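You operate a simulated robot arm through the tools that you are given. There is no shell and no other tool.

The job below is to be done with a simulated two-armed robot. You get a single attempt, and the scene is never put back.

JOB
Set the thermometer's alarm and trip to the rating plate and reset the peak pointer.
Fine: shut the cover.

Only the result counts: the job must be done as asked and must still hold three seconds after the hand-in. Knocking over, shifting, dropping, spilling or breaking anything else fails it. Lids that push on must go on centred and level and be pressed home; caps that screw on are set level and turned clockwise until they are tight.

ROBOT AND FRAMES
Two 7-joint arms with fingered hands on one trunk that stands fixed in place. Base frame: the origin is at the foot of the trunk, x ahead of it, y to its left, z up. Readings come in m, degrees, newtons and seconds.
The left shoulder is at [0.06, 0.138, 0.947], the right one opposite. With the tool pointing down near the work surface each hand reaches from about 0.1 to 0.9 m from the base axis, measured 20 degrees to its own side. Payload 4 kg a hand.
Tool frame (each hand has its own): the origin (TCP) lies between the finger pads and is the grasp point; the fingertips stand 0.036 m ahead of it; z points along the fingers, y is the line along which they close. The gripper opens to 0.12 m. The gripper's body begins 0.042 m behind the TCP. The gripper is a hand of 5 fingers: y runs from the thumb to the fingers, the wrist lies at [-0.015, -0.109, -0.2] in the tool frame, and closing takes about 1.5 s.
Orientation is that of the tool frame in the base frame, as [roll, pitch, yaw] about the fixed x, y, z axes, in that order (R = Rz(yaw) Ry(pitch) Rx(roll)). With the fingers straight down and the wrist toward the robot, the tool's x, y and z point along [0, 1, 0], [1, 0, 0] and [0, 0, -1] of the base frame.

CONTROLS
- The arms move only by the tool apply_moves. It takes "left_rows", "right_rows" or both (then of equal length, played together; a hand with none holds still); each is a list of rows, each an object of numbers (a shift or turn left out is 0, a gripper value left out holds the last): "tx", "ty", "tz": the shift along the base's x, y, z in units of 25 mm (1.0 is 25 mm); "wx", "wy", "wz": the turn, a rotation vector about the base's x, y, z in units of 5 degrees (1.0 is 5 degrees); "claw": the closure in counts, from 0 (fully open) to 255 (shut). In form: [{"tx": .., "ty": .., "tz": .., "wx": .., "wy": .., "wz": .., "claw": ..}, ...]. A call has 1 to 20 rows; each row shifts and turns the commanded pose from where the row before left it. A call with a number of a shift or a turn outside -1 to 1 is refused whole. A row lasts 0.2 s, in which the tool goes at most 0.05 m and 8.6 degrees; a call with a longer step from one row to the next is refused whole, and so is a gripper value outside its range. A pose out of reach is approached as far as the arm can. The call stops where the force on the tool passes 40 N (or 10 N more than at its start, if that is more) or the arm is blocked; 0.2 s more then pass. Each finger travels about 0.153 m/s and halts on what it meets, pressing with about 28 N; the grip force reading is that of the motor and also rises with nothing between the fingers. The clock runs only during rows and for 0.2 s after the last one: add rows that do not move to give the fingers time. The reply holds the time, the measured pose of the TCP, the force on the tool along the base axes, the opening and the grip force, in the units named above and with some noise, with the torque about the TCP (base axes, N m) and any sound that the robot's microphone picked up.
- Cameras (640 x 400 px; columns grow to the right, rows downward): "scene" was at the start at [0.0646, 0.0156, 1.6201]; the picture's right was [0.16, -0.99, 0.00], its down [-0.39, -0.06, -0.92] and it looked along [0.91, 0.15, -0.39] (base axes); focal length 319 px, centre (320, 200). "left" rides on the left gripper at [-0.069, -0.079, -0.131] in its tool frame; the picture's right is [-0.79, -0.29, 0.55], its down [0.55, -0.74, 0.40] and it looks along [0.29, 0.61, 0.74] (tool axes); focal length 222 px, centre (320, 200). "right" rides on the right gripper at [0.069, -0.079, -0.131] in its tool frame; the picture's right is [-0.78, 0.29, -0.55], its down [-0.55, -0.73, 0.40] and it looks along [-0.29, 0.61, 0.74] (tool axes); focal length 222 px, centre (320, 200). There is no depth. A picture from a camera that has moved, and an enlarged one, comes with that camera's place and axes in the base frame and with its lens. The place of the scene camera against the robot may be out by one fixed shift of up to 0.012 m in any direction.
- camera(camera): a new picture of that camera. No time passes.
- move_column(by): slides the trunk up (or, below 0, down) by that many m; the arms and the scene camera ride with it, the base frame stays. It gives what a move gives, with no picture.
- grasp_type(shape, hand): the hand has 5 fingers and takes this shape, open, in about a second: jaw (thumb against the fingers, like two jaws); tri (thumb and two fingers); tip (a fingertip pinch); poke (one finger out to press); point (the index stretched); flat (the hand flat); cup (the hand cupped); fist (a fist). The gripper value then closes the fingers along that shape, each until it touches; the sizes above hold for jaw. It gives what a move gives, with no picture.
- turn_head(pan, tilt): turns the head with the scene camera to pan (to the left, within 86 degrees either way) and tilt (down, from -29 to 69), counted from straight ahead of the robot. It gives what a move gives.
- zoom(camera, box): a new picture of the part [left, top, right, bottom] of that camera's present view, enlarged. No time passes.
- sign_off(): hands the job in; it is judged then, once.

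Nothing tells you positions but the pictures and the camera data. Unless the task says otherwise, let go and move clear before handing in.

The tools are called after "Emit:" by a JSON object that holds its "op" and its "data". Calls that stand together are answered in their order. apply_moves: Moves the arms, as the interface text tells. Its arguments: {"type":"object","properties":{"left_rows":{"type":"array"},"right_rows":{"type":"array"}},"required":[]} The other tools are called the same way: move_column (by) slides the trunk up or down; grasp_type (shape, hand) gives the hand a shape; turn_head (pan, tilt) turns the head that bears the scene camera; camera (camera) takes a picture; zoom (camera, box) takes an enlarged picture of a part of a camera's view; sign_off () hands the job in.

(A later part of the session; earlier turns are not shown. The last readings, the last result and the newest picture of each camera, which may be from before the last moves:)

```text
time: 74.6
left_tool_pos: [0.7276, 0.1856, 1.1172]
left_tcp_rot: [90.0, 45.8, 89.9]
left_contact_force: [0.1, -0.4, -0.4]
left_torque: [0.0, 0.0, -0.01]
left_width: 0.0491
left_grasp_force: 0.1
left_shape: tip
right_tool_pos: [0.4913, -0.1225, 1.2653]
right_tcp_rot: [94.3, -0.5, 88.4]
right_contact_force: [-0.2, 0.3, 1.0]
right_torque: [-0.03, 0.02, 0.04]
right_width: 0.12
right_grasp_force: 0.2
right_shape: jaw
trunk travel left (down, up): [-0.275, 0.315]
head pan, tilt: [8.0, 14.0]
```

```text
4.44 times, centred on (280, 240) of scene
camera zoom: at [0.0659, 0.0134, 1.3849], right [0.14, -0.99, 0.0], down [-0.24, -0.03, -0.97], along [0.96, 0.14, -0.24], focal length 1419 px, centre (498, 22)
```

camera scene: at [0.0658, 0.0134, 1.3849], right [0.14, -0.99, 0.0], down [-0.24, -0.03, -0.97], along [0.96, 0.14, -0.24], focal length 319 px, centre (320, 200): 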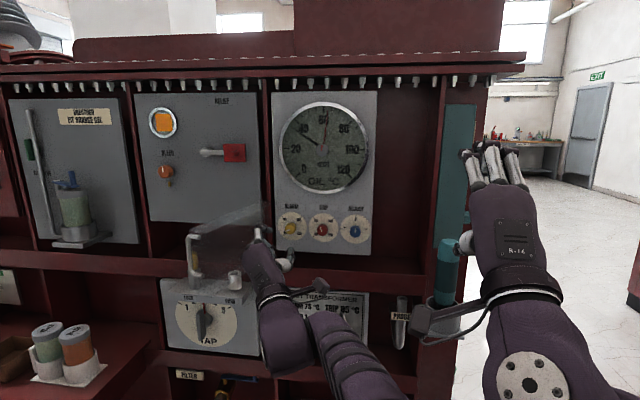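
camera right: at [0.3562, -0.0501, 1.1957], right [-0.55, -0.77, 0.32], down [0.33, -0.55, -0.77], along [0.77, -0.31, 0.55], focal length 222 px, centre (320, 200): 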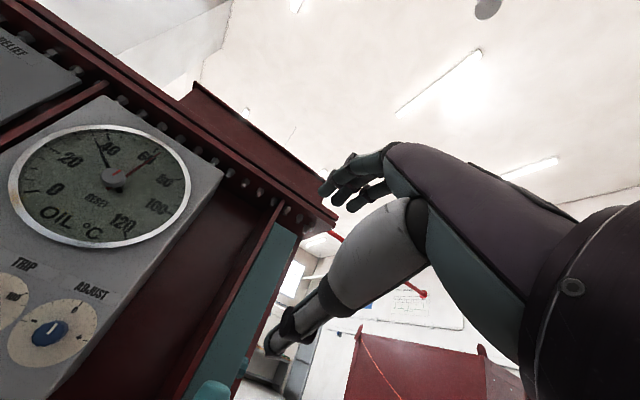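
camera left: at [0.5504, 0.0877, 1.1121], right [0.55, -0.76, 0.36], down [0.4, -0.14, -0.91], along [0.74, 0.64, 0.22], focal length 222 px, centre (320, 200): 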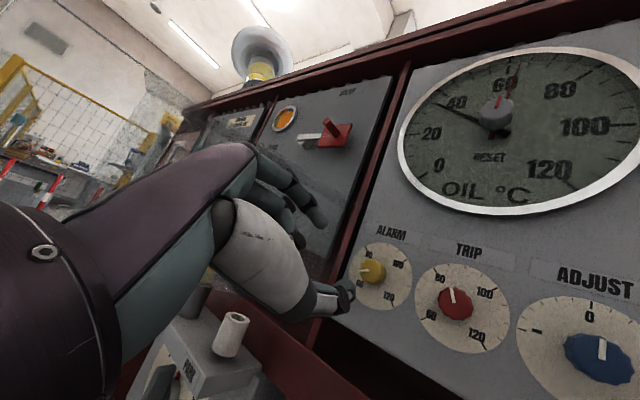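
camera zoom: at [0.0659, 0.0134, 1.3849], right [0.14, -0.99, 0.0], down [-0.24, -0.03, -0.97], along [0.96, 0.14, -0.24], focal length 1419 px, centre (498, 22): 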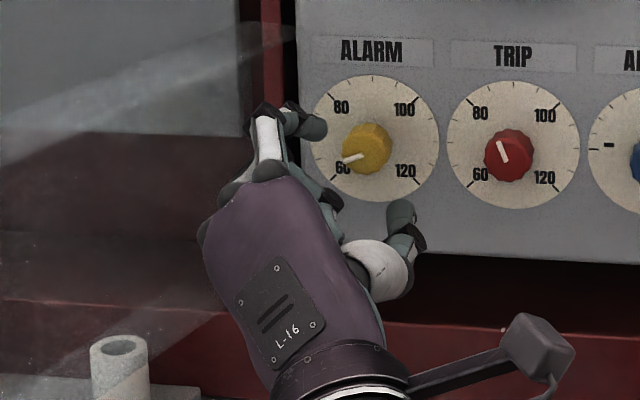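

The alignment matches what I had on the trip knob at the same distance. I'll advance to the grasp depth.

Emit:
{"op": "apply_moves", "data": {"left_rows": [{"tx": 0.4}, {"tx": 0.4}, {"tx": 0.4}, {"tx": 0.4}, {}]}}

Emit:
{"op": "zoom", "data": {"camera": "left", "box": [230, 150, 430, 310]}}

Emit:
{"op": "zoom", "data": {"camera": "scene", "box": [220, 195, 340, 285]}}

```text
time: 75.8
left_tool_pos: [0.7685, 0.1863, 1.1173]
left_tcp_rot: [90.1, 45.7, 90.1]
left_contact_force: [0.0, -0.1, 0.6]
left_torque: [-0.01, 0.02, 0.0]
left_width: 0.0492
left_grasp_force: 0.1
left_shape: tip
right_tool_pos: [0.4895, -0.1237, 1.265]
right_tcp_rot: [94.2, -0.5, 88.4]
right_contact_force: [-0.2, -0.4, 0.3]
right_torque: [-0.02, -0.03, 0.0]
right_width: 0.1199
right_grasp_force: 0.0
right_shape: jaw
trunk travel left (down, up): [-0.275, 0.315]
head pan, tilt: [8.0, 14.0]
```

```text
2.50 times, centred on (330, 230) of left
camera zoom: at [0.6358, 0.0808, 1.1115], right [0.55, -0.76, 0.36], down [0.4, -0.14, -0.91], along [0.74, 0.64, 0.22], focal length 555 px, centre (295, 125)
```

zoom: 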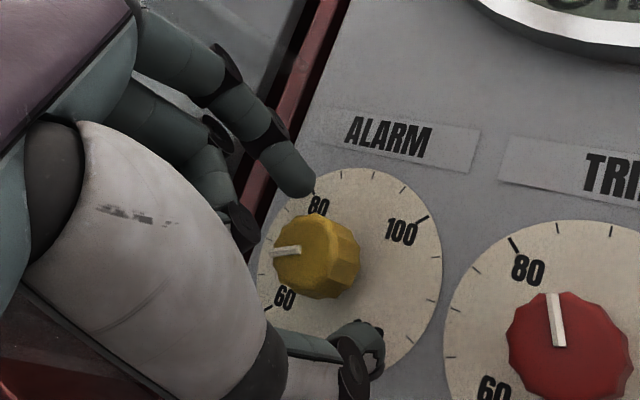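

```text
4.44 times, centred on (280, 240) of scene
camera zoom: at [0.0658, 0.0134, 1.3849], right [0.14, -0.99, 0.0], down [-0.24, -0.03, -0.97], along [0.96, 0.14, -0.24], focal length 1419 px, centre (498, 22)
```

zoom: 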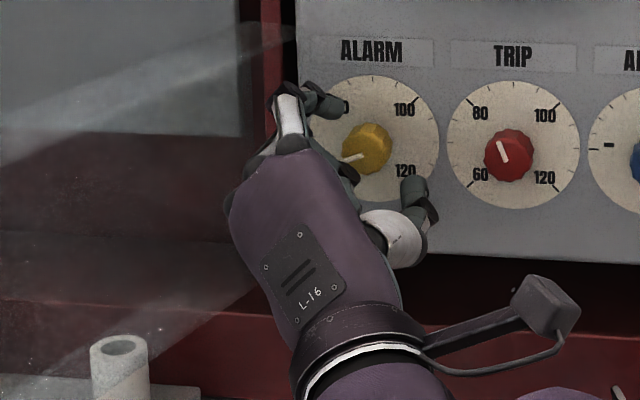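

The knob is centred between the tips with no contact. Closing the pinch on the alarm knob.

Emit:
{"op": "apply_moves", "data": {"left_rows": [{"claw": 190}, {"claw": 255}, {}, {}, {}]}}

Emit:
{"op": "zoom", "data": {"camera": "left", "box": [230, 150, 430, 310]}}

```text
time: 77.0
left_tool_pos: [0.7681, 0.1866, 1.1172]
left_tcp_rot: [90.1, 45.7, 90.2]
left_contact_force: [2.2, -1.7, 2.4]
left_torque: [0.0, -0.04, -0.08]
left_width: 0.0186
left_grasp_force: 28.1
left_shape: tip
right_tool_pos: [0.4893, -0.1233, 1.2645]
right_tcp_rot: [94.3, -0.5, 88.4]
right_contact_force: [-0.9, -0.2, -0.7]
right_torque: [0.03, 0.02, 0.02]
right_width: 0.1199
right_grasp_force: 0.1
right_shape: jaw
trunk travel left (down, up): [-0.275, 0.315]
head pan, tilt: [8.0, 14.0]
```

```text
2.50 times, centred on (330, 230) of left
camera zoom: at [0.6356, 0.0803, 1.1119], right [0.55, -0.76, 0.36], down [0.4, -0.14, -0.91], along [0.74, 0.64, 0.22], focal length 555 px, centre (295, 125)
```

zoom: 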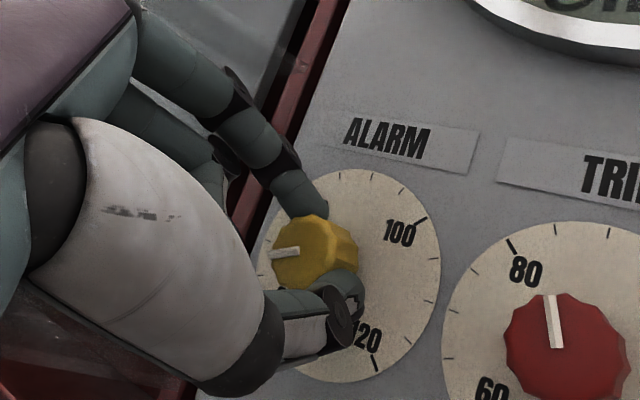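

Gripped at 18.6 mm. I'll turn clockwise 20° and check.

Emit:
{"op": "apply_moves", "data": {"left_rows": [{"wx": 1, "ty": -0.008, "tz": -0.01}, {"wx": 1, "ty": -0.008, "tz": -0.01}, {"wx": 1, "ty": -0.008, "tz": -0.01}, {"wx": 1, "ty": -0.008, "tz": -0.01}]}}

Emit:
{"op": "zoom", "data": {"camera": "left", "box": [230, 150, 430, 310]}}

Emit:
{"op": "zoom", "data": {"camera": "scene", "box": [220, 195, 340, 285]}}

```text
time: 78.0
left_tool_pos: [0.7672, 0.1855, 1.1157]
left_tcp_rot: [90.1, 25.6, 90.2]
left_contact_force: [0.9, -0.6, -3.2]
left_torque: [-0.04, 0.11, 0.01]
left_width: 0.018
left_grasp_force: 28.0
left_shape: tip
right_tool_pos: [0.491, -0.1229, 1.2642]
right_tcp_rot: [94.3, -0.5, 88.5]
right_contact_force: [0.0, 0.0, 0.0]
right_torque: [0.0, -0.01, -0.01]
right_width: 0.12
right_grasp_force: 0.1
right_shape: jaw
trunk travel left (down, up): [-0.275, 0.315]
head pan, tilt: [8.0, 14.0]
```

```text
2.50 times, centred on (330, 230) of left
camera zoom: at [0.6357, 0.0879, 1.0757], right [0.55, -0.83, 0.08], down [0.4, 0.18, -0.9], along [0.74, 0.53, 0.43], focal length 555 px, centre (295, 125)
```

zoom: 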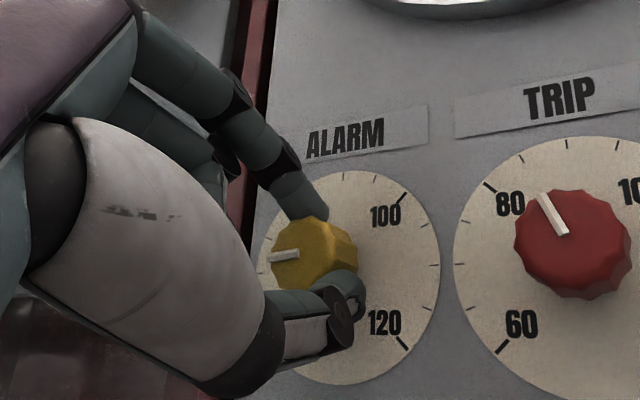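

```text
4.44 times, centred on (280, 240) of scene
camera zoom: at [0.0662, 0.0134, 1.3848], right [0.14, -0.99, 0.0], down [-0.24, -0.03, -0.97], along [0.96, 0.14, -0.24], focal length 1419 px, centre (498, 22)
```

zoom: 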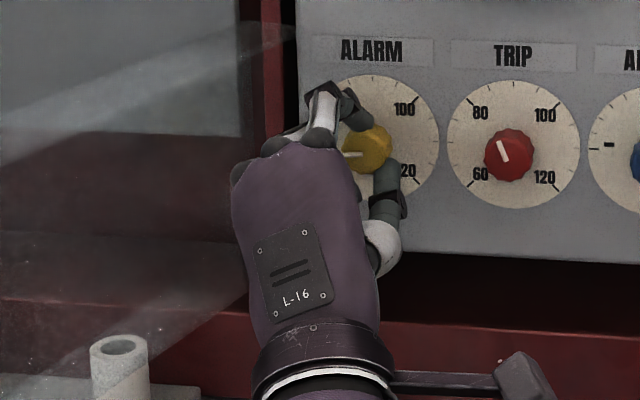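

The knob follows, and the mark is now near 70. I'll turn another 20° and read.

Emit:
{"op": "apply_moves", "data": {"left_rows": [{"wx": 1, "ty": -0.003, "tz": -0.013}, {"wx": 1, "ty": -0.003, "tz": -0.013}, {"wx": 1, "ty": -0.003, "tz": -0.013}, {"wx": 1, "ty": -0.003, "tz": -0.013}]}}

Emit:
{"op": "zoom", "data": {"camera": "left", "box": [310, 180, 410, 310]}}

Emit:
{"op": "zoom", "data": {"camera": "scene", "box": [220, 195, 340, 285]}}

```text
time: 79.0
left_tool_pos: [0.7677, 0.1862, 1.1155]
left_tcp_rot: [90.1, 5.7, 90.1]
left_contact_force: [-0.9, 2.5, -7.3]
left_torque: [-0.05, 0.25, 0.09]
left_width: 0.0178
left_grasp_force: 28.1
left_shape: tip
right_tool_pos: [0.4906, -0.1229, 1.2648]
right_tcp_rot: [94.3, -0.5, 88.6]
right_contact_force: [0.0, 0.9, -0.1]
right_torque: [0.0, 0.0, 0.01]
right_width: 0.1199
right_grasp_force: 0.2
right_shape: jaw
trunk travel left (down, up): [-0.275, 0.315]
head pan, tilt: [8.0, 14.0]
```

```text
3.08 times, centred on (360, 245) of left
camera zoom: at [0.6358, 0.1073, 1.044], right [0.55, -0.81, -0.21], down [0.4, 0.47, -0.79], along [0.74, 0.35, 0.58], focal length 684 px, centre (197, 62)
```

zoom: 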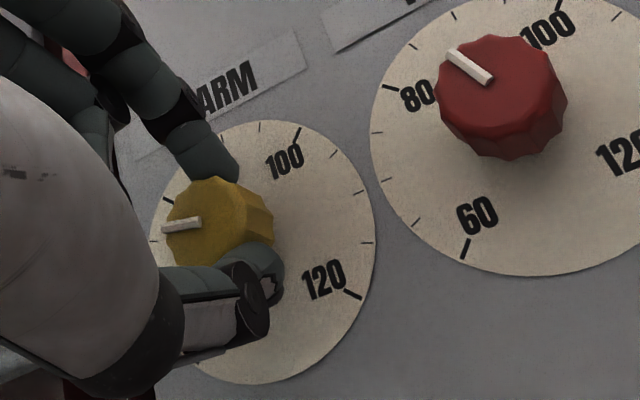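

```text
4.44 times, centred on (280, 240) of scene
camera zoom: at [0.0663, 0.0138, 1.3848], right [0.14, -0.99, 0.0], down [-0.24, -0.03, -0.97], along [0.96, 0.14, -0.24], focal length 1419 px, centre (498, 22)
```

zoom: 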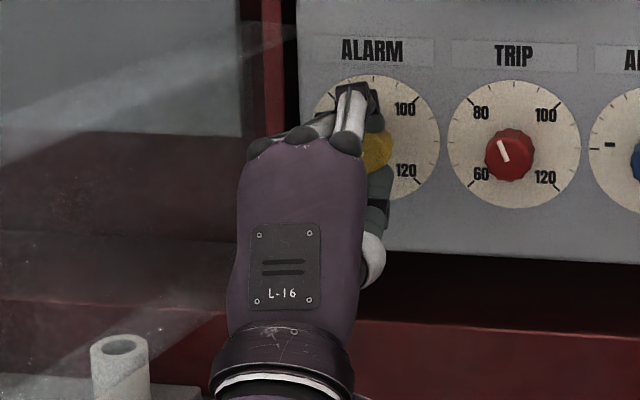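

By the tick geometry the trip reads 84.9. The alarm mark looks like about 73–74.5, so I'll zoom for a more precise reading.

Emit:
{"op": "zoom", "data": {"camera": "left", "box": [345, 225, 395, 275]}}

Emit:
{"op": "zoom", "data": {"camera": "left", "box": [340, 210, 440, 310]}}

```text
8.00 times, centred on (370, 250) of left
camera zoom: at [0.6358, 0.1073, 1.044], right [0.55, -0.81, -0.21], down [0.4, 0.47, -0.79], along [0.74, 0.35, 0.58], focal length 1777 px, centre (-80, -200)
```

zoom: 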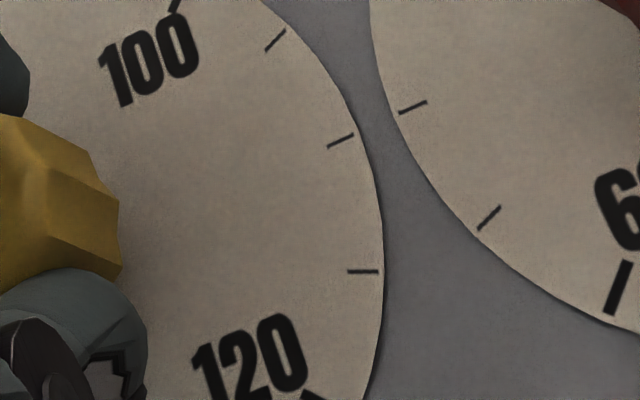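

```text
4.00 times, centred on (390, 260) of left
camera zoom: at [0.6358, 0.1073, 1.044], right [0.55, -0.81, -0.21], down [0.4, 0.47, -0.79], along [0.74, 0.35, 0.58], focal length 888 px, centre (40, -40)
```

zoom: 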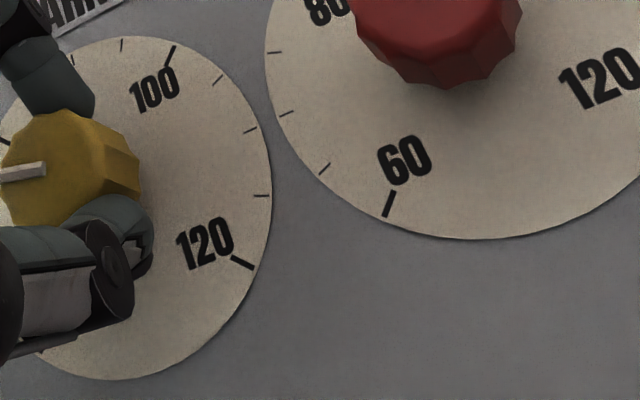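

Emit:
{"op": "zoom", "data": {"camera": "left", "box": [295, 235, 345, 270]}}

Emit:
{"op": "zoom", "data": {"camera": "left", "box": [285, 210, 375, 270]}}

```text
11.43 times, centred on (320, 252) of left
camera zoom: at [0.6358, 0.1073, 1.044], right [0.55, -0.81, -0.21], down [0.4, 0.47, -0.79], along [0.74, 0.35, 0.58], focal length 2538 px, centre (320, -400)
```

zoom: 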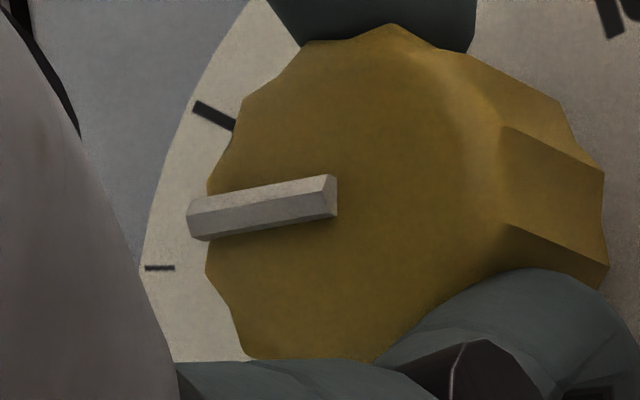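

```text
6.67 times, centred on (330, 240) of left
camera zoom: at [0.6358, 0.1073, 1.044], right [0.55, -0.81, -0.21], down [0.4, 0.47, -0.79], along [0.74, 0.35, 0.58], focal length 1481 px, centre (253, -67)
```

zoom: 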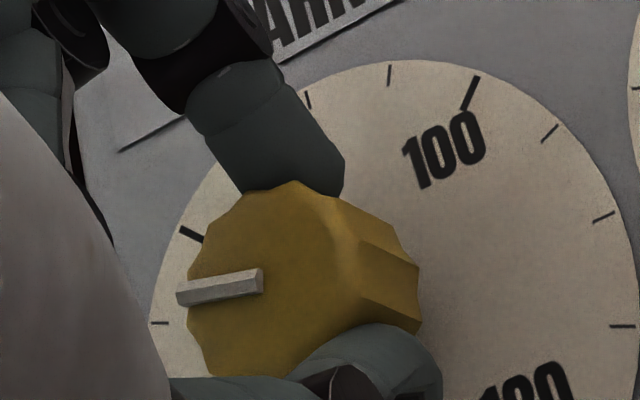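

That's clear: the mark sits between 70 and the 75 tick at about 73.1, so it needs roughly 8.6° more clockwise.

Emit:
{"op": "apply_moves", "data": {"left_rows": [{"wx": 0.86, "tz": -0.012}, {"wx": 0.86, "tz": -0.012}, {}]}}

Emit:
{"op": "zoom", "data": {"camera": "left", "box": [295, 235, 345, 270]}}

```text
time: 79.8
left_tool_pos: [0.7671, 0.1852, 1.1153]
left_tcp_rot: [90.0, -2.9, 90.1]
left_contact_force: [1.6, 2.6, -7.7]
left_torque: [-0.04, 0.26, 0.01]
left_width: 0.0178
left_grasp_force: 28.0
left_shape: tip
right_tool_pos: [0.49, -0.1242, 1.2644]
right_tcp_rot: [94.3, -0.4, 88.5]
right_contact_force: [-0.5, -0.7, -0.5]
right_torque: [-0.01, 0.01, -0.03]
right_width: 0.1201
right_grasp_force: 0.0
right_shape: jaw
trunk travel left (down, up): [-0.275, 0.315]
head pan, tilt: [8.0, 14.0]
```

```text
11.43 times, centred on (320, 252) of left
camera zoom: at [0.6356, 0.1192, 1.0327], right [0.55, -0.77, -0.33], down [0.4, 0.59, -0.71], along [0.74, 0.26, 0.63], focal length 2538 px, centre (320, -400)
```

zoom: 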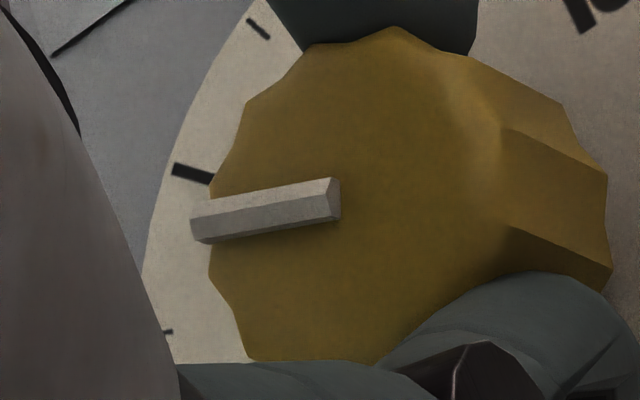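

The alarm mark computes to 75.0. I'll release and back straight out, then re-read.

Emit:
{"op": "apply_moves", "data": {"left_rows": [{"claw": 200}, {"claw": 150}, {}, {}, {"tx": -0.4}, {"tx": -0.8}, {"tx": -0.8}, {"tx": -0.8}]}}

Emit:
{"op": "camera", "data": {"camera": "left"}}

Emit:
{"op": "camera", "data": {"camera": "scene"}}

```text
time: 81.6
left_tool_pos: [0.697, 0.1852, 1.1131]
left_tcp_rot: [90.0, -2.9, 90.0]
left_contact_force: [0.5, -0.9, -0.4]
left_torque: [0.0, 0.02, 0.01]
left_width: 0.0494
left_grasp_force: 0.0
left_shape: tip
right_tool_pos: [0.4892, -0.1226, 1.2642]
right_tcp_rot: [94.2, -0.5, 88.4]
right_contact_force: [-0.6, -0.3, 0.0]
right_torque: [0.02, -0.02, 0.0]
right_width: 0.1198
right_grasp_force: 0.0
right_shape: jaw
trunk travel left (down, up): [-0.275, 0.315]
head pan, tilt: [8.0, 14.0]
```

```text
taken
camera left: at [0.5646, 0.1187, 1.0315], right [0.55, -0.77, -0.33], down [0.4, 0.59, -0.71], along [0.74, 0.26, 0.63], focal length 222 px, centre (320, 200)
```

left: 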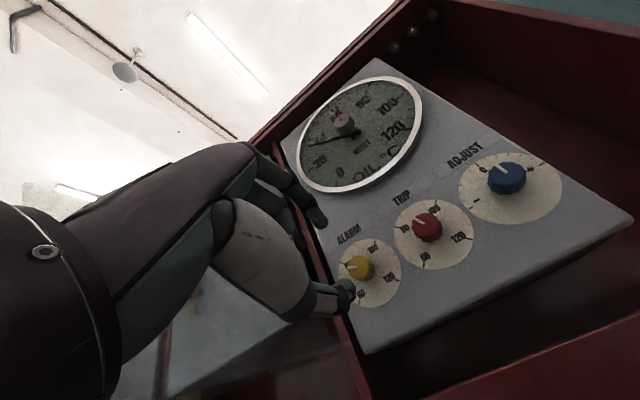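

```text
taken
camera scene: at [0.0657, 0.0134, 1.3849], right [0.14, -0.99, 0.0], down [-0.24, -0.03, -0.97], along [0.96, 0.14, -0.24], focal length 319 px, centre (320, 200)
```

scene: 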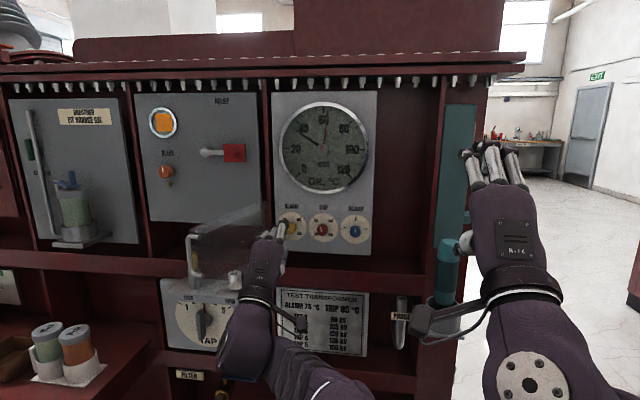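

Next is the RESET knob on the dial hub. I'll zoom in on it from here to locate it.

Emit:
{"op": "zoom", "data": {"camera": "left", "box": [280, 70, 440, 200]}}

Emit:
{"op": "zoom", "data": {"camera": "scene", "box": [272, 95, 376, 195]}}

Emit:
{"op": "zoom", "data": {"camera": "scene", "box": [305, 135, 345, 165]}}

Emit:
{"op": "zoom", "data": {"camera": "left", "box": [335, 230, 415, 310]}}

```text
3.08 times, centred on (360, 135) of left
camera zoom: at [0.5646, 0.1187, 1.0315], right [0.55, -0.77, -0.33], down [0.4, 0.59, -0.71], along [0.74, 0.26, 0.63], focal length 684 px, centre (197, 400)
```

zoom: 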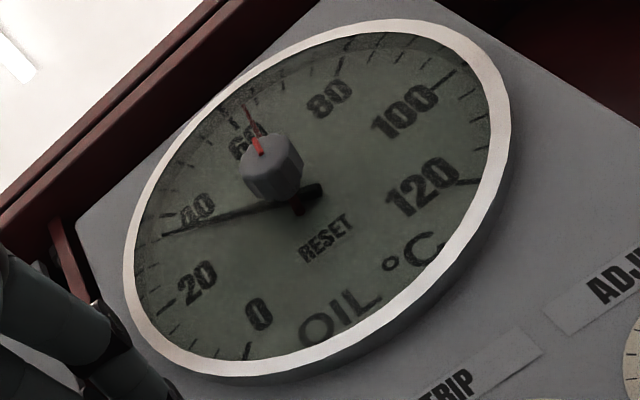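

```text
4.00 times, centred on (324, 145) of scene
camera zoom: at [0.0657, 0.0134, 1.3849], right [0.14, -0.99, 0.0], down [-0.24, -0.03, -0.97], along [0.96, 0.14, -0.24], focal length 1277 px, centre (304, 420)
```

zoom: 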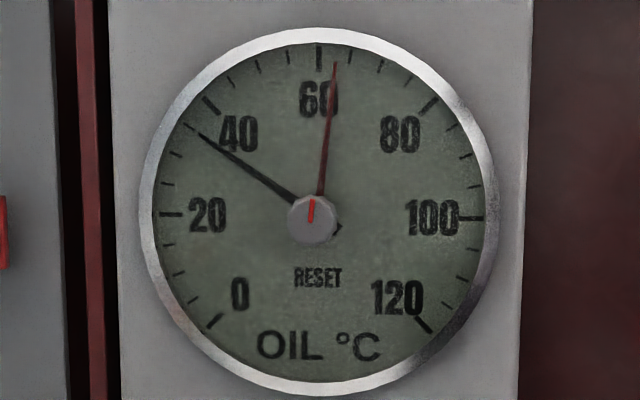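

```text
13.33 times, centred on (325, 150) of scene
camera zoom: at [0.0657, 0.0134, 1.3849], right [0.14, -0.99, 0.0], down [-0.24, -0.03, -0.97], along [0.96, 0.14, -0.24], focal length 4256 px, centre (253, 867)
```

zoom: 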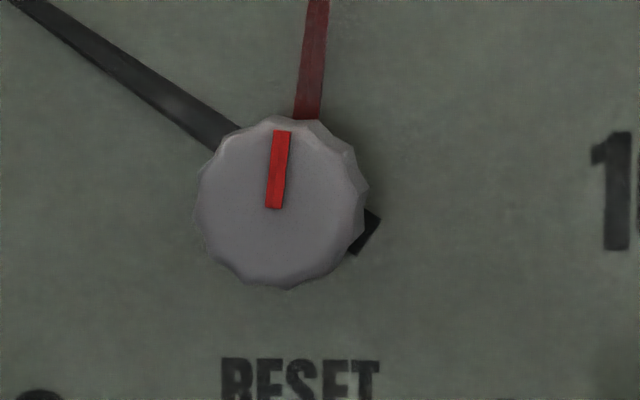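

```text
5.00 times, centred on (375, 270) of left
camera zoom: at [0.5646, 0.1187, 1.0315], right [0.55, -0.77, -0.33], down [0.4, 0.59, -0.71], along [0.74, 0.26, 0.63], focal length 1111 px, centre (45, -150)
```

zoom: 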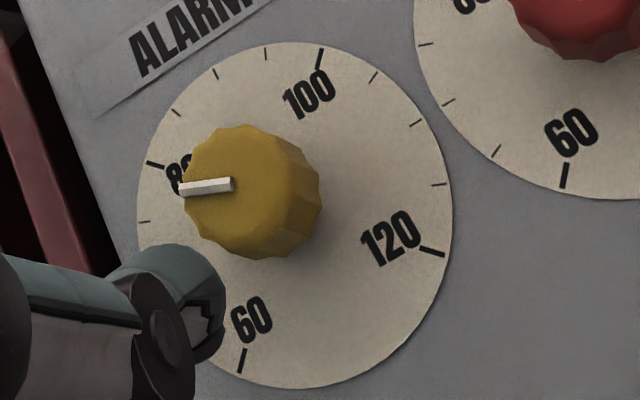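

The alarm reads about 75 after release. The reset knob's front sits near [0.786, 0.110, 1.3105], with about 29 mm of stalk. I'll move the left hand up in front of it, keeping clear of the panel.

Emit:
{"op": "apply_moves", "data": {"left_rows": [{"tz": 0.98, "ty": -0.4, "wx": -0.2}, {"tz": 0.98, "ty": -0.4, "wx": -0.2}, {"tz": 0.98, "ty": -0.4, "wx": -0.2}, {"tz": 0.98, "ty": -0.4, "wx": -0.2}, {"tz": 0.98, "ty": -0.4, "wx": -0.2}, {"tz": 0.98, "ty": -0.4, "wx": -0.2}, {"tz": 0.98, "ty": -0.4, "wx": -0.2}, {"tz": 0.98, "ty": -0.4, "wx": -0.2}, {}]}}

Emit:
{"op": "zoom", "data": {"camera": "left", "box": [230, 150, 430, 310]}}

Emit:
{"op": "camera", "data": {"camera": "scene"}}

Emit:
{"op": "zoom", "data": {"camera": "scene", "box": [272, 205, 340, 250]}}

```text
time: 83.6
left_tool_pos: [0.6977, 0.1051, 1.312]
left_tcp_rot: [90.0, 5.2, 90.0]
left_contact_force: [-0.2, -0.2, 0.4]
left_torque: [0.03, 0.0, -0.03]
left_width: 0.0494
left_grasp_force: 0.0
left_shape: tip
right_tool_pos: [0.4893, -0.1228, 1.2654]
right_tcp_rot: [94.3, -0.5, 88.4]
right_contact_force: [-0.5, 0.9, 0.5]
right_torque: [0.02, 0.01, -0.05]
right_width: 0.1199
right_grasp_force: 0.1
right_shape: jaw
trunk travel left (down, up): [-0.275, 0.315]
head pan, tilt: [8.0, 14.0]
```

```text
2.50 times, centred on (330, 230) of left
camera zoom: at [0.5653, 0.0275, 1.2401], right [0.55, -0.81, -0.22], down [0.4, 0.48, -0.78], along [0.74, 0.34, 0.58], focal length 555 px, centre (295, 125)
```

zoom: 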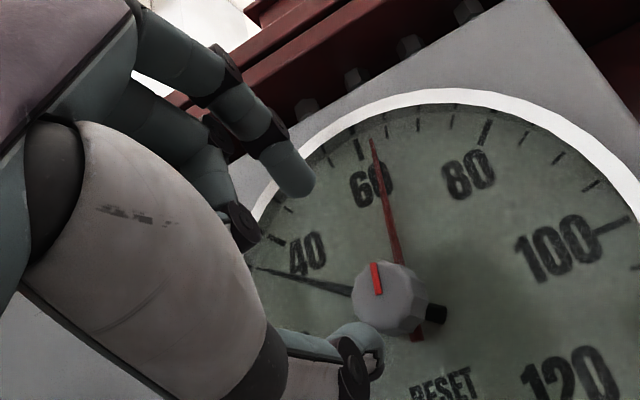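

```text
taken
camera scene: at [0.0657, 0.0133, 1.3849], right [0.14, -0.99, 0.0], down [-0.24, -0.03, -0.97], along [0.96, 0.14, -0.24], focal length 319 px, centre (320, 200)
```

scene: 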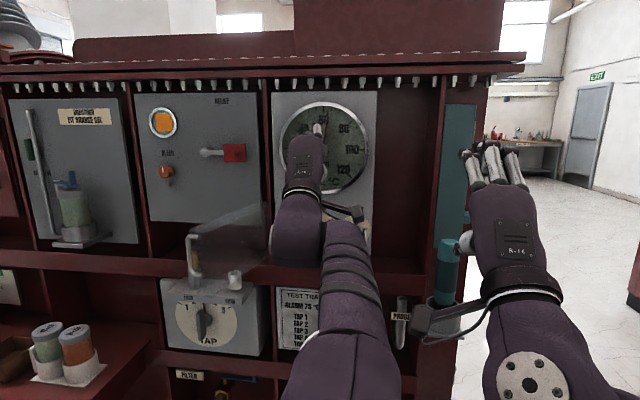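

```text
8.89 times, centred on (306, 228) of scene
camera zoom: at [0.0657, 0.0133, 1.3849], right [0.14, -0.99, 0.0], down [-0.24, -0.03, -0.97], along [0.96, 0.14, -0.24], focal length 2838 px, centre (444, -44)
```

zoom: 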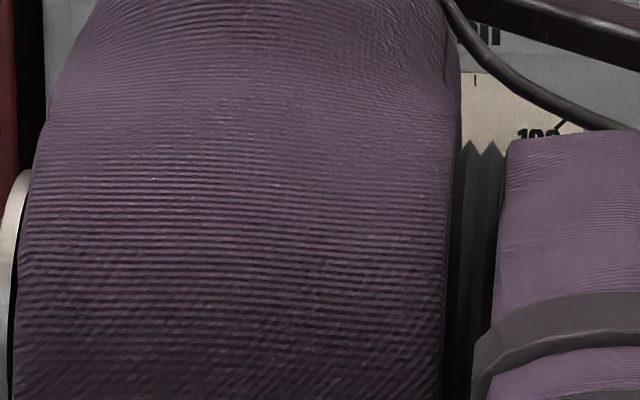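

The reset knob is nearly on axis. I'll shift left about 4 mm and advance in stages.

Emit:
{"op": "apply_moves", "data": {"left_rows": [{"ty": 0.17}, {"tx": 0.5}, {"tx": 0.5}, {"tx": 0.5}, {"tx": 0.3}, {}]}}

Emit:
{"op": "zoom", "data": {"camera": "left", "box": [230, 150, 430, 310]}}

```text
time: 85.0
left_tool_pos: [0.7421, 0.109, 1.3122]
left_tcp_rot: [90.0, 5.1, 90.0]
left_contact_force: [0.5, -0.9, 0.3]
left_torque: [0.04, 0.0, 0.01]
left_width: 0.0494
left_grasp_force: 0.1
left_shape: tip
right_tool_pos: [0.4902, -0.1243, 1.2646]
right_tcp_rot: [94.3, -0.5, 88.5]
right_contact_force: [0.2, 0.6, -0.2]
right_torque: [0.0, 0.01, 0.0]
right_width: 0.1197
right_grasp_force: 0.1
right_shape: jaw
trunk travel left (down, up): [-0.275, 0.315]
head pan, tilt: [8.0, 14.0]
```

```text
2.50 times, centred on (330, 230) of left
camera zoom: at [0.6099, 0.0323, 1.2395], right [0.55, -0.81, -0.22], down [0.4, 0.48, -0.78], along [0.74, 0.34, 0.58], focal length 555 px, centre (295, 125)
```

zoom: 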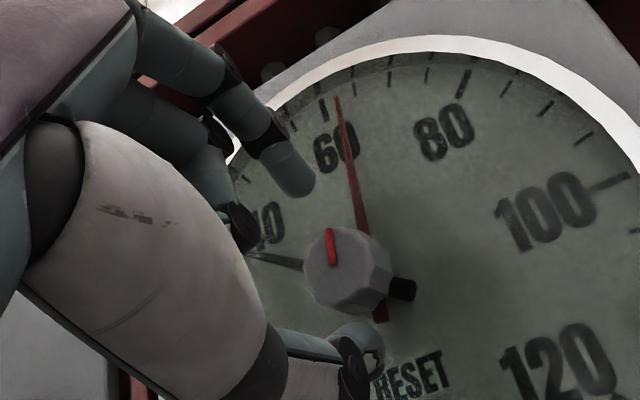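

Centred, with the knob front at x≈0.787. I'll advance 20 mm more so the tips surround the knob.

Emit:
{"op": "apply_moves", "data": {"left_rows": [{"tx": 0.28}, {"tx": 0.28}, {"tx": 0.26}, {}]}}

Emit:
{"op": "zoom", "data": {"camera": "left", "box": [230, 150, 430, 310]}}

```text
time: 86.0
left_tool_pos: [0.7626, 0.1085, 1.3129]
left_tcp_rot: [90.0, 5.2, 90.0]
left_contact_force: [0.8, 0.3, -1.2]
left_torque: [0.0, -0.01, 0.05]
left_width: 0.0492
left_grasp_force: 0.1
left_shape: tip
right_tool_pos: [0.4905, -0.1227, 1.2638]
right_tcp_rot: [94.3, -0.5, 88.4]
right_contact_force: [-0.3, -0.2, 0.2]
right_torque: [0.02, -0.02, -0.03]
right_width: 0.1198
right_grasp_force: 0.0
right_shape: jaw
trunk travel left (down, up): [-0.275, 0.315]
head pan, tilt: [8.0, 14.0]
```

```text
2.50 times, centred on (330, 230) of left
camera zoom: at [0.631, 0.0313, 1.2401], right [0.55, -0.81, -0.22], down [0.4, 0.48, -0.78], along [0.74, 0.34, 0.58], focal length 555 px, centre (295, 125)
```

zoom: 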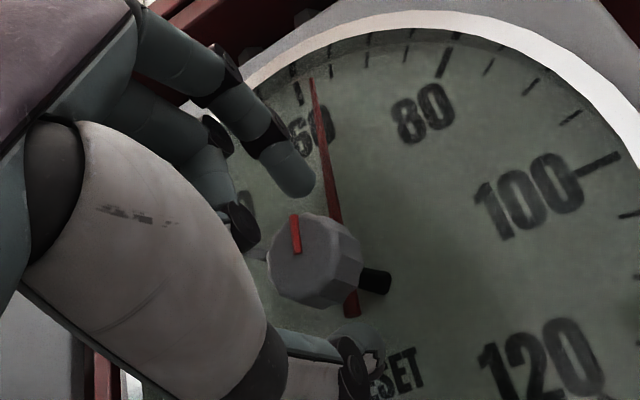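

Good position, no contact. Closing on the reset knob.

Emit:
{"op": "apply_moves", "data": {"left_rows": [{"claw": 190}, {"claw": 255}, {}, {}, {}]}}

Emit:
{"op": "zoom", "data": {"camera": "left", "box": [230, 150, 430, 310]}}

Emit:
{"op": "zoom", "data": {"camera": "scene", "box": [272, 95, 376, 195]}}

```text
time: 87.2
left_tool_pos: [0.7624, 0.1074, 1.3129]
left_tcp_rot: [90.0, 5.1, 90.0]
left_contact_force: [1.4, -1.3, -0.4]
left_torque: [-0.03, 0.0, -0.02]
left_width: 0.0219
left_grasp_force: 28.1
left_shape: tip
right_tool_pos: [0.4903, -0.1247, 1.2645]
right_tcp_rot: [94.3, -0.5, 88.4]
right_contact_force: [0.5, 0.9, 0.9]
right_torque: [0.01, -0.03, 0.0]
right_width: 0.1198
right_grasp_force: 0.0
right_shape: jaw
trunk travel left (down, up): [-0.275, 0.315]
head pan, tilt: [8.0, 14.0]
```

```text
2.50 times, centred on (330, 230) of left
camera zoom: at [0.631, 0.031, 1.24], right [0.55, -0.81, -0.22], down [0.4, 0.48, -0.78], along [0.74, 0.34, 0.58], focal length 555 px, centre (295, 125)
```

zoom: 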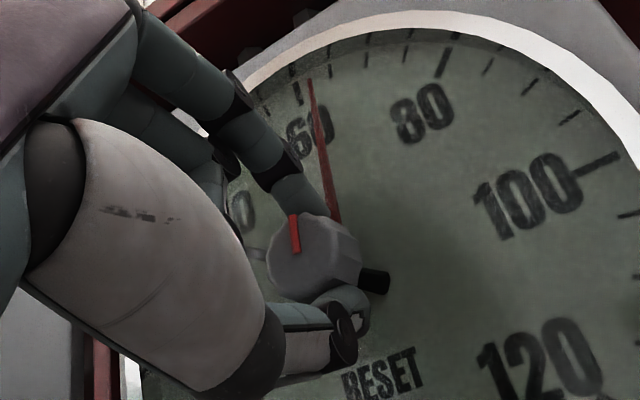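

```text
4.00 times, centred on (324, 145) of scene
camera zoom: at [0.066, 0.0132, 1.3849], right [0.14, -0.99, 0.0], down [-0.24, -0.03, -0.97], along [0.96, 0.14, -0.24], focal length 1277 px, centre (304, 420)
```

zoom: 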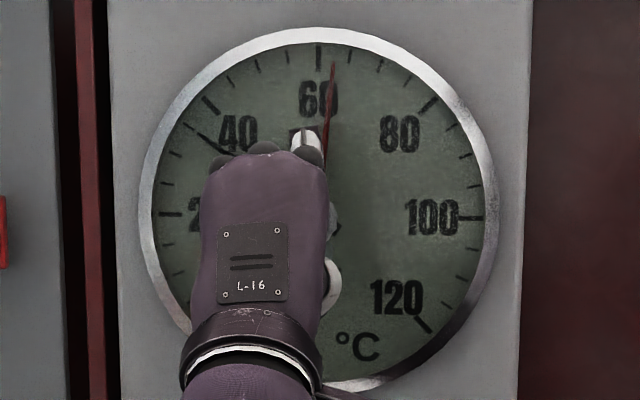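

The reset knob is gripped and both pointer tips are visible in the scene view. I'll turn counter-clockwise 20° and watch the red pointer.

Emit:
{"op": "apply_moves", "data": {"left_rows": [{"wx": -1, "tz": 0.012}, {"wx": -1, "tz": 0.012}, {"wx": -1, "tz": 0.012}, {"wx": -1, "tz": 0.012}]}}

Emit:
{"op": "zoom", "data": {"camera": "scene", "box": [272, 95, 376, 195]}}

Emit:
{"op": "zoom", "data": {"camera": "left", "box": [230, 110, 430, 310]}}

```text
time: 88.2
left_tool_pos: [0.7639, 0.1096, 1.3133]
left_tcp_rot: [90.1, 25.1, 90.2]
left_contact_force: [2.4, -0.7, 2.8]
left_torque: [0.01, -0.08, 0.01]
left_width: 0.0218
left_grasp_force: 27.4
left_shape: tip
right_tool_pos: [0.4904, -0.1286, 1.2669]
right_tcp_rot: [94.1, -1.0, 88.4]
right_contact_force: [-1.9, -22.1, 20.6]
right_torque: [0.08, 3.22, 3.48]
right_width: 0.12
right_grasp_force: 0.1
right_shape: jaw
trunk travel left (down, up): [-0.275, 0.315]
head pan, tilt: [8.0, 14.0]
```

```text
4.00 times, centred on (324, 145) of scene
camera zoom: at [0.0657, 0.0129, 1.385], right [0.14, -0.99, 0.0], down [-0.24, -0.03, -0.97], along [0.96, 0.14, -0.24], focal length 1277 px, centre (304, 420)
```

zoom: 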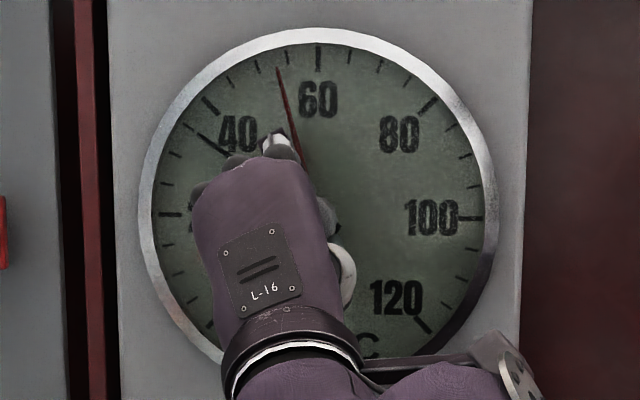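

```text
2.00 times, centred on (330, 210) of left
camera zoom: at [0.6312, 0.0115, 1.2708], right [0.55, -0.83, 0.07], down [0.4, 0.19, -0.9], along [0.73, 0.52, 0.43], focal length 444 px, centre (300, 180)
```

zoom: 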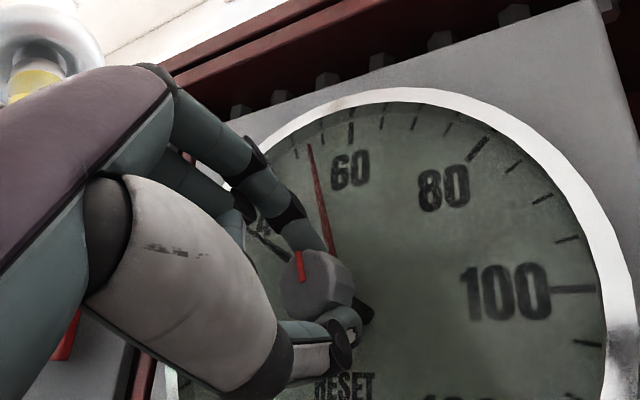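

The red pointer follows the knob 1:1. But the right hand now reads about 30 N, so the left forearm is touching it. I'll look and move the right hand clear before continuing.

Emit:
{"op": "camera", "data": {"camera": "scene"}}

Emit:
{"op": "camera", "data": {"camera": "right"}}

```text
taken
camera scene: at [0.0657, 0.0129, 1.385], right [0.14, -0.99, 0.0], down [-0.24, -0.03, -0.97], along [0.96, 0.14, -0.24], focal length 319 px, centre (320, 200)
```

scene: 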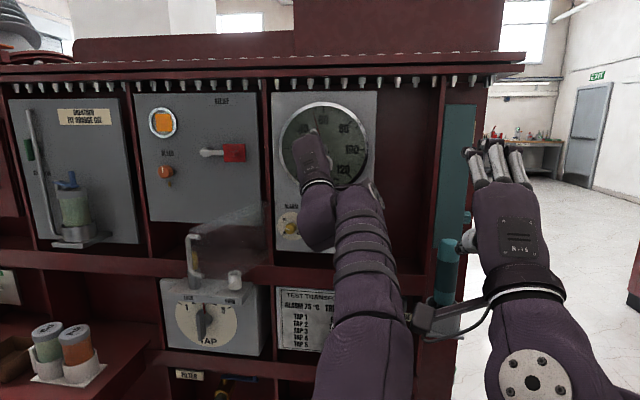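

```text
taken
camera right: at [0.3568, -0.0525, 1.1983], right [-0.55, -0.77, 0.32], down [0.33, -0.55, -0.77], along [0.77, -0.32, 0.55], focal length 222 px, centre (320, 200)
```

right: 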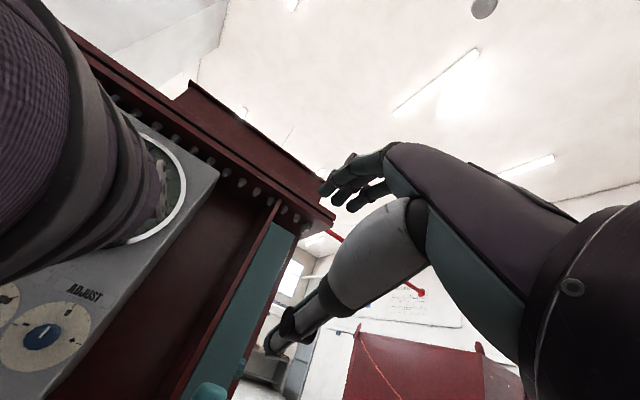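

The left elbow is nudging the right hand's camera stalk. I'll lift the right hand up and to the right, turning it back toward fingers-down.

Emit:
{"op": "apply_moves", "data": {"right_rows": [{"tz": 0.5}, {"tz": 0.5, "wy": 0.5}, {"tz": 0.4, "wy": 1, "ty": -0.2}, {"tz": 0.3, "wy": 1, "ty": -0.3}, {"tz": 0.2, "wy": 1, "ty": -0.4}, {"wy": 1, "ty": -0.5}, {"wy": 1, "ty": -0.5}, {"wy": 1, "ty": -0.5}, {"wy": 1, "ty": -0.5}, {"wy": 1, "ty": -0.5}]}}

Emit:
{"op": "camera", "data": {"camera": "scene"}}

```text
time: 90.4
left_tool_pos: [0.7633, 0.1089, 1.3122]
left_tcp_rot: [89.9, 25.1, 89.9]
left_contact_force: [3.2, 0.6, 2.0]
left_torque: [0.04, -0.09, 0.05]
left_width: 0.0215
left_grasp_force: 27.9
left_shape: tip
right_tool_pos: [0.4901, -0.2079, 1.3099]
right_tcp_rot: [136.8, 0.8, 88.6]
right_contact_force: [0.4, -0.6, -0.1]
right_torque: [-0.04, 0.0, 0.05]
right_width: 0.1199
right_grasp_force: 0.0
right_shape: jaw
trunk travel left (down, up): [-0.275, 0.315]
head pan, tilt: [8.0, 14.0]
```

```text
taken
camera scene: at [0.066, 0.0135, 1.3849], right [0.14, -0.99, 0.0], down [-0.24, -0.03, -0.97], along [0.96, 0.14, -0.24], focal length 319 px, centre (320, 200)
```

scene: 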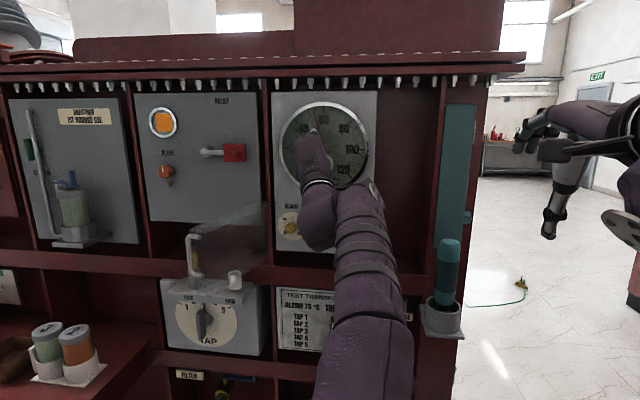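

The right hand is clear. I'll park it a little further right, then continue turning the reset knob another 25°.

Emit:
{"op": "apply_moves", "data": {"right_rows": [{"ty": -0.8}, {"ty": -0.8}, {"ty": -0.8}]}}

Emit:
{"op": "apply_moves", "data": {"left_rows": [{"wx": -1, "tz": 0.01, "ty": 0.008}, {"wx": -1, "tz": 0.01, "ty": 0.008}, {"wx": -1, "tz": 0.01, "ty": 0.008}, {"wx": -1, "tz": 0.01, "ty": 0.008}, {"wx": -1, "tz": 0.01, "ty": 0.008}]}}

Emit:
{"op": "zoom", "data": {"camera": "scene", "box": [272, 95, 376, 195]}}

Emit:
{"op": "zoom", "data": {"camera": "left", "box": [230, 110, 430, 310]}}

```text
time: 91.2
left_tool_pos: [0.7629, 0.1086, 1.313]
left_tcp_rot: [90.0, 25.0, 90.2]
left_contact_force: [2.7, -0.1, 1.8]
left_torque: [0.01, -0.12, 0.01]
left_width: 0.0217
left_grasp_force: 28.2
left_shape: tip
right_tool_pos: [0.4895, -0.2666, 1.3113]
right_tcp_rot: [136.6, 0.7, 88.5]
right_contact_force: [-0.6, -0.3, 0.0]
right_torque: [-0.04, 0.02, -0.02]
right_width: 0.1201
right_grasp_force: 0.0
right_shape: jaw
trunk travel left (down, up): [-0.275, 0.315]
head pan, tilt: [8.0, 14.0]
```

```text
time: 92.4
left_tool_pos: [0.7627, 0.1105, 1.3129]
left_tcp_rot: [90.0, 50.4, 90.0]
left_contact_force: [1.3, 0.3, -0.2]
left_torque: [0.0, 0.01, 0.01]
left_width: 0.0219
left_grasp_force: 27.9
left_shape: tip
right_tool_pos: [0.4896, -0.2685, 1.3128]
right_tcp_rot: [136.8, 0.7, 88.5]
right_contact_force: [0.1, -0.3, -0.9]
right_torque: [0.02, 0.05, 0.03]
right_width: 0.1198
right_grasp_force: 0.0
right_shape: jaw
trunk travel left (down, up): [-0.275, 0.315]
head pan, tilt: [8.0, 14.0]
```

```text
4.00 times, centred on (324, 145) of scene
camera zoom: at [0.0658, 0.0133, 1.3849], right [0.14, -0.99, 0.0], down [-0.24, -0.03, -0.97], along [0.96, 0.14, -0.24], focal length 1277 px, centre (304, 420)
```

zoom: 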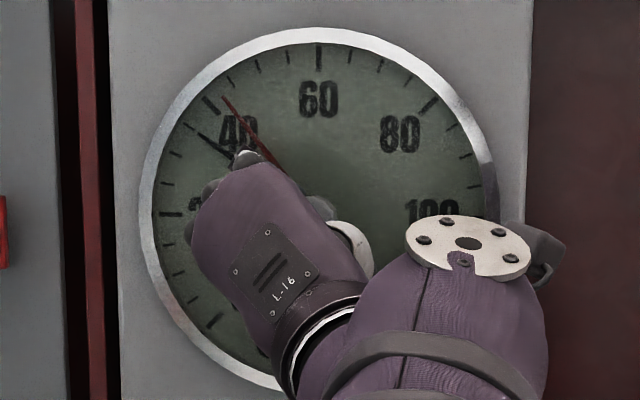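

```text
2.00 times, centred on (330, 210) of left
camera zoom: at [0.631, 0.0037, 1.3168], right [0.55, -0.73, 0.42], down [0.4, -0.21, -0.89], along [0.74, 0.65, 0.17], focal length 444 px, centre (300, 180)
```

zoom: 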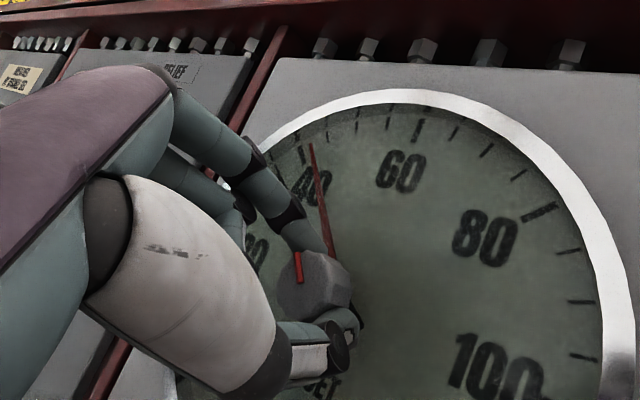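

The red pointer is at about 41.5 and the black needle at about 35, so roughly 15° remains. I'll turn 10° more and look closely.

Emit:
{"op": "apply_moves", "data": {"left_rows": [{"wx": -1, "tz": 0.005, "ty": 0.008}, {"wx": -1, "tz": 0.005, "ty": 0.008}, {}]}}

Emit:
{"op": "zoom", "data": {"camera": "scene", "box": [272, 95, 376, 195]}}

Emit:
{"op": "zoom", "data": {"camera": "scene", "box": [300, 115, 335, 145]}}

Emit:
{"op": "zoom", "data": {"camera": "left", "box": [330, 160, 430, 260]}}

```text
time: 93.2
left_tool_pos: [0.7626, 0.1102, 1.3138]
left_tcp_rot: [90.1, 60.2, 90.2]
left_contact_force: [0.0, -0.5, -1.5]
left_torque: [0.02, 0.03, -0.02]
left_width: 0.0217
left_grasp_force: 28.0
left_shape: tip
right_tool_pos: [0.49, -0.2671, 1.3113]
right_tcp_rot: [136.7, 0.7, 88.6]
right_contact_force: [0.1, -0.1, -0.2]
right_torque: [0.04, -0.03, 0.01]
right_width: 0.1198
right_grasp_force: 0.0
right_shape: jaw
trunk travel left (down, up): [-0.275, 0.315]
head pan, tilt: [8.0, 14.0]
```

```text
4.00 times, centred on (324, 145) of scene
camera zoom: at [0.0658, 0.0133, 1.3849], right [0.14, -0.99, 0.0], down [-0.24, -0.03, -0.97], along [0.96, 0.14, -0.24], focal length 1277 px, centre (304, 420)
```

zoom: 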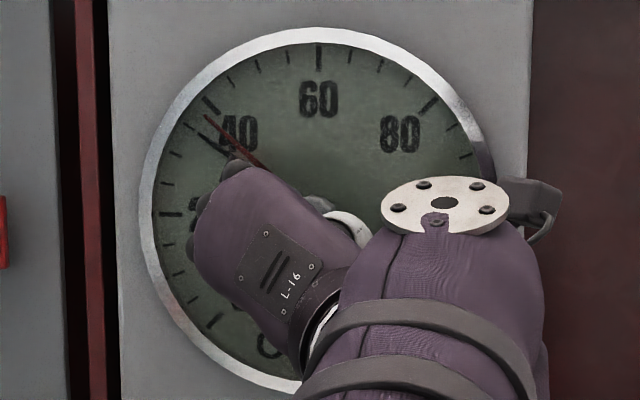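

```text
13.33 times, centred on (318, 130) of scene
camera zoom: at [0.0658, 0.0133, 1.3849], right [0.14, -0.99, 0.0], down [-0.24, -0.03, -0.97], along [0.96, 0.14, -0.24], focal length 4256 px, centre (353, 1133)
```

zoom: 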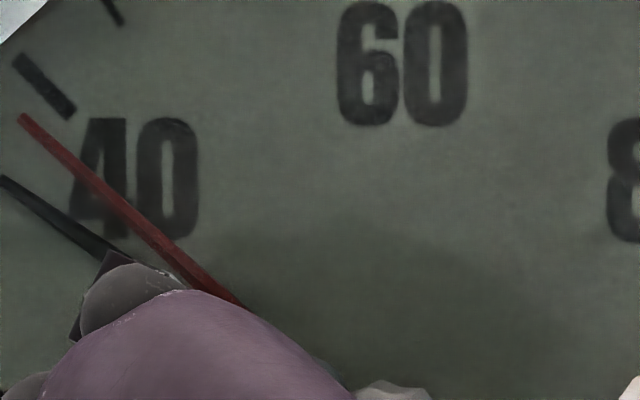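

```text
4.00 times, centred on (380, 210) of left
camera zoom: at [0.6311, 0.0063, 1.3351], right [0.55, -0.64, 0.54], down [0.4, -0.36, -0.84], along [0.74, 0.68, 0.06], focal length 888 px, centre (80, 160)
```

zoom: 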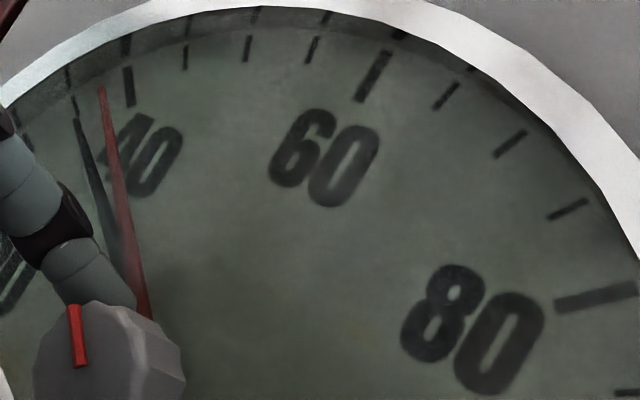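

The line angles show the red pointer about 7.5° above the black needle. I'll turn 7° more and compare.

Emit:
{"op": "apply_moves", "data": {"left_rows": [{"wx": -0.7, "ty": 0.006}, {"wx": -0.7, "ty": 0.006}, {}]}}

Emit:
{"op": "zoom", "data": {"camera": "scene", "box": [300, 115, 335, 145]}}

Emit:
{"op": "zoom", "data": {"camera": "left", "box": [330, 160, 430, 260]}}

```text
time: 94.0
left_tool_pos: [0.7629, 0.1101, 1.3129]
left_tcp_rot: [90.3, 67.2, 90.3]
left_contact_force: [-0.1, -1.4, -0.5]
left_torque: [0.02, -0.01, -0.02]
left_width: 0.0218
left_grasp_force: 28.2
left_shape: tip
right_tool_pos: [0.4891, -0.268, 1.3129]
right_tcp_rot: [136.7, 0.7, 88.5]
right_contact_force: [0.9, 0.2, -0.8]
right_torque: [0.01, 0.02, 0.01]
right_width: 0.1201
right_grasp_force: 0.0
right_shape: jaw
trunk travel left (down, up): [-0.275, 0.315]
head pan, tilt: [8.0, 14.0]
```

```text
13.33 times, centred on (318, 130) of scene
camera zoom: at [0.0659, 0.0134, 1.3849], right [0.14, -0.99, 0.0], down [-0.24, -0.03, -0.97], along [0.96, 0.14, -0.24], focal length 4256 px, centre (353, 1133)
```

zoom: 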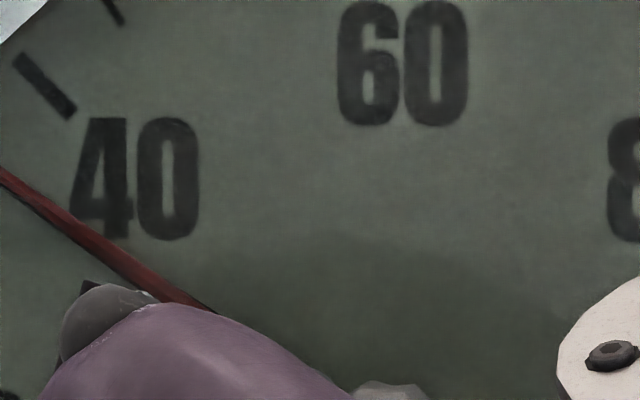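

```text
4.00 times, centred on (380, 210) of left
camera zoom: at [0.6311, 0.0099, 1.3477], right [0.55, -0.57, 0.61], down [0.4, -0.46, -0.79], along [0.74, 0.68, -0.03], focal length 888 px, centre (80, 160)
```

zoom: 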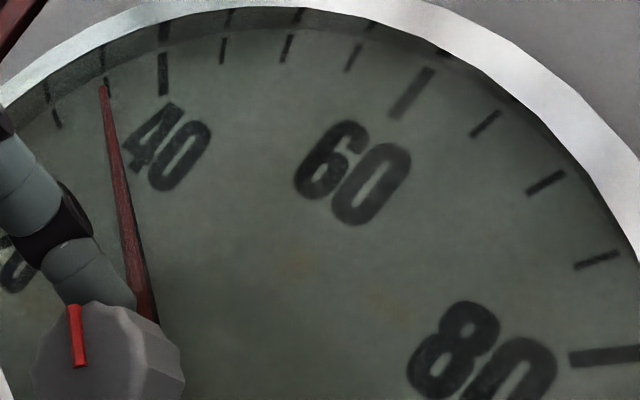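

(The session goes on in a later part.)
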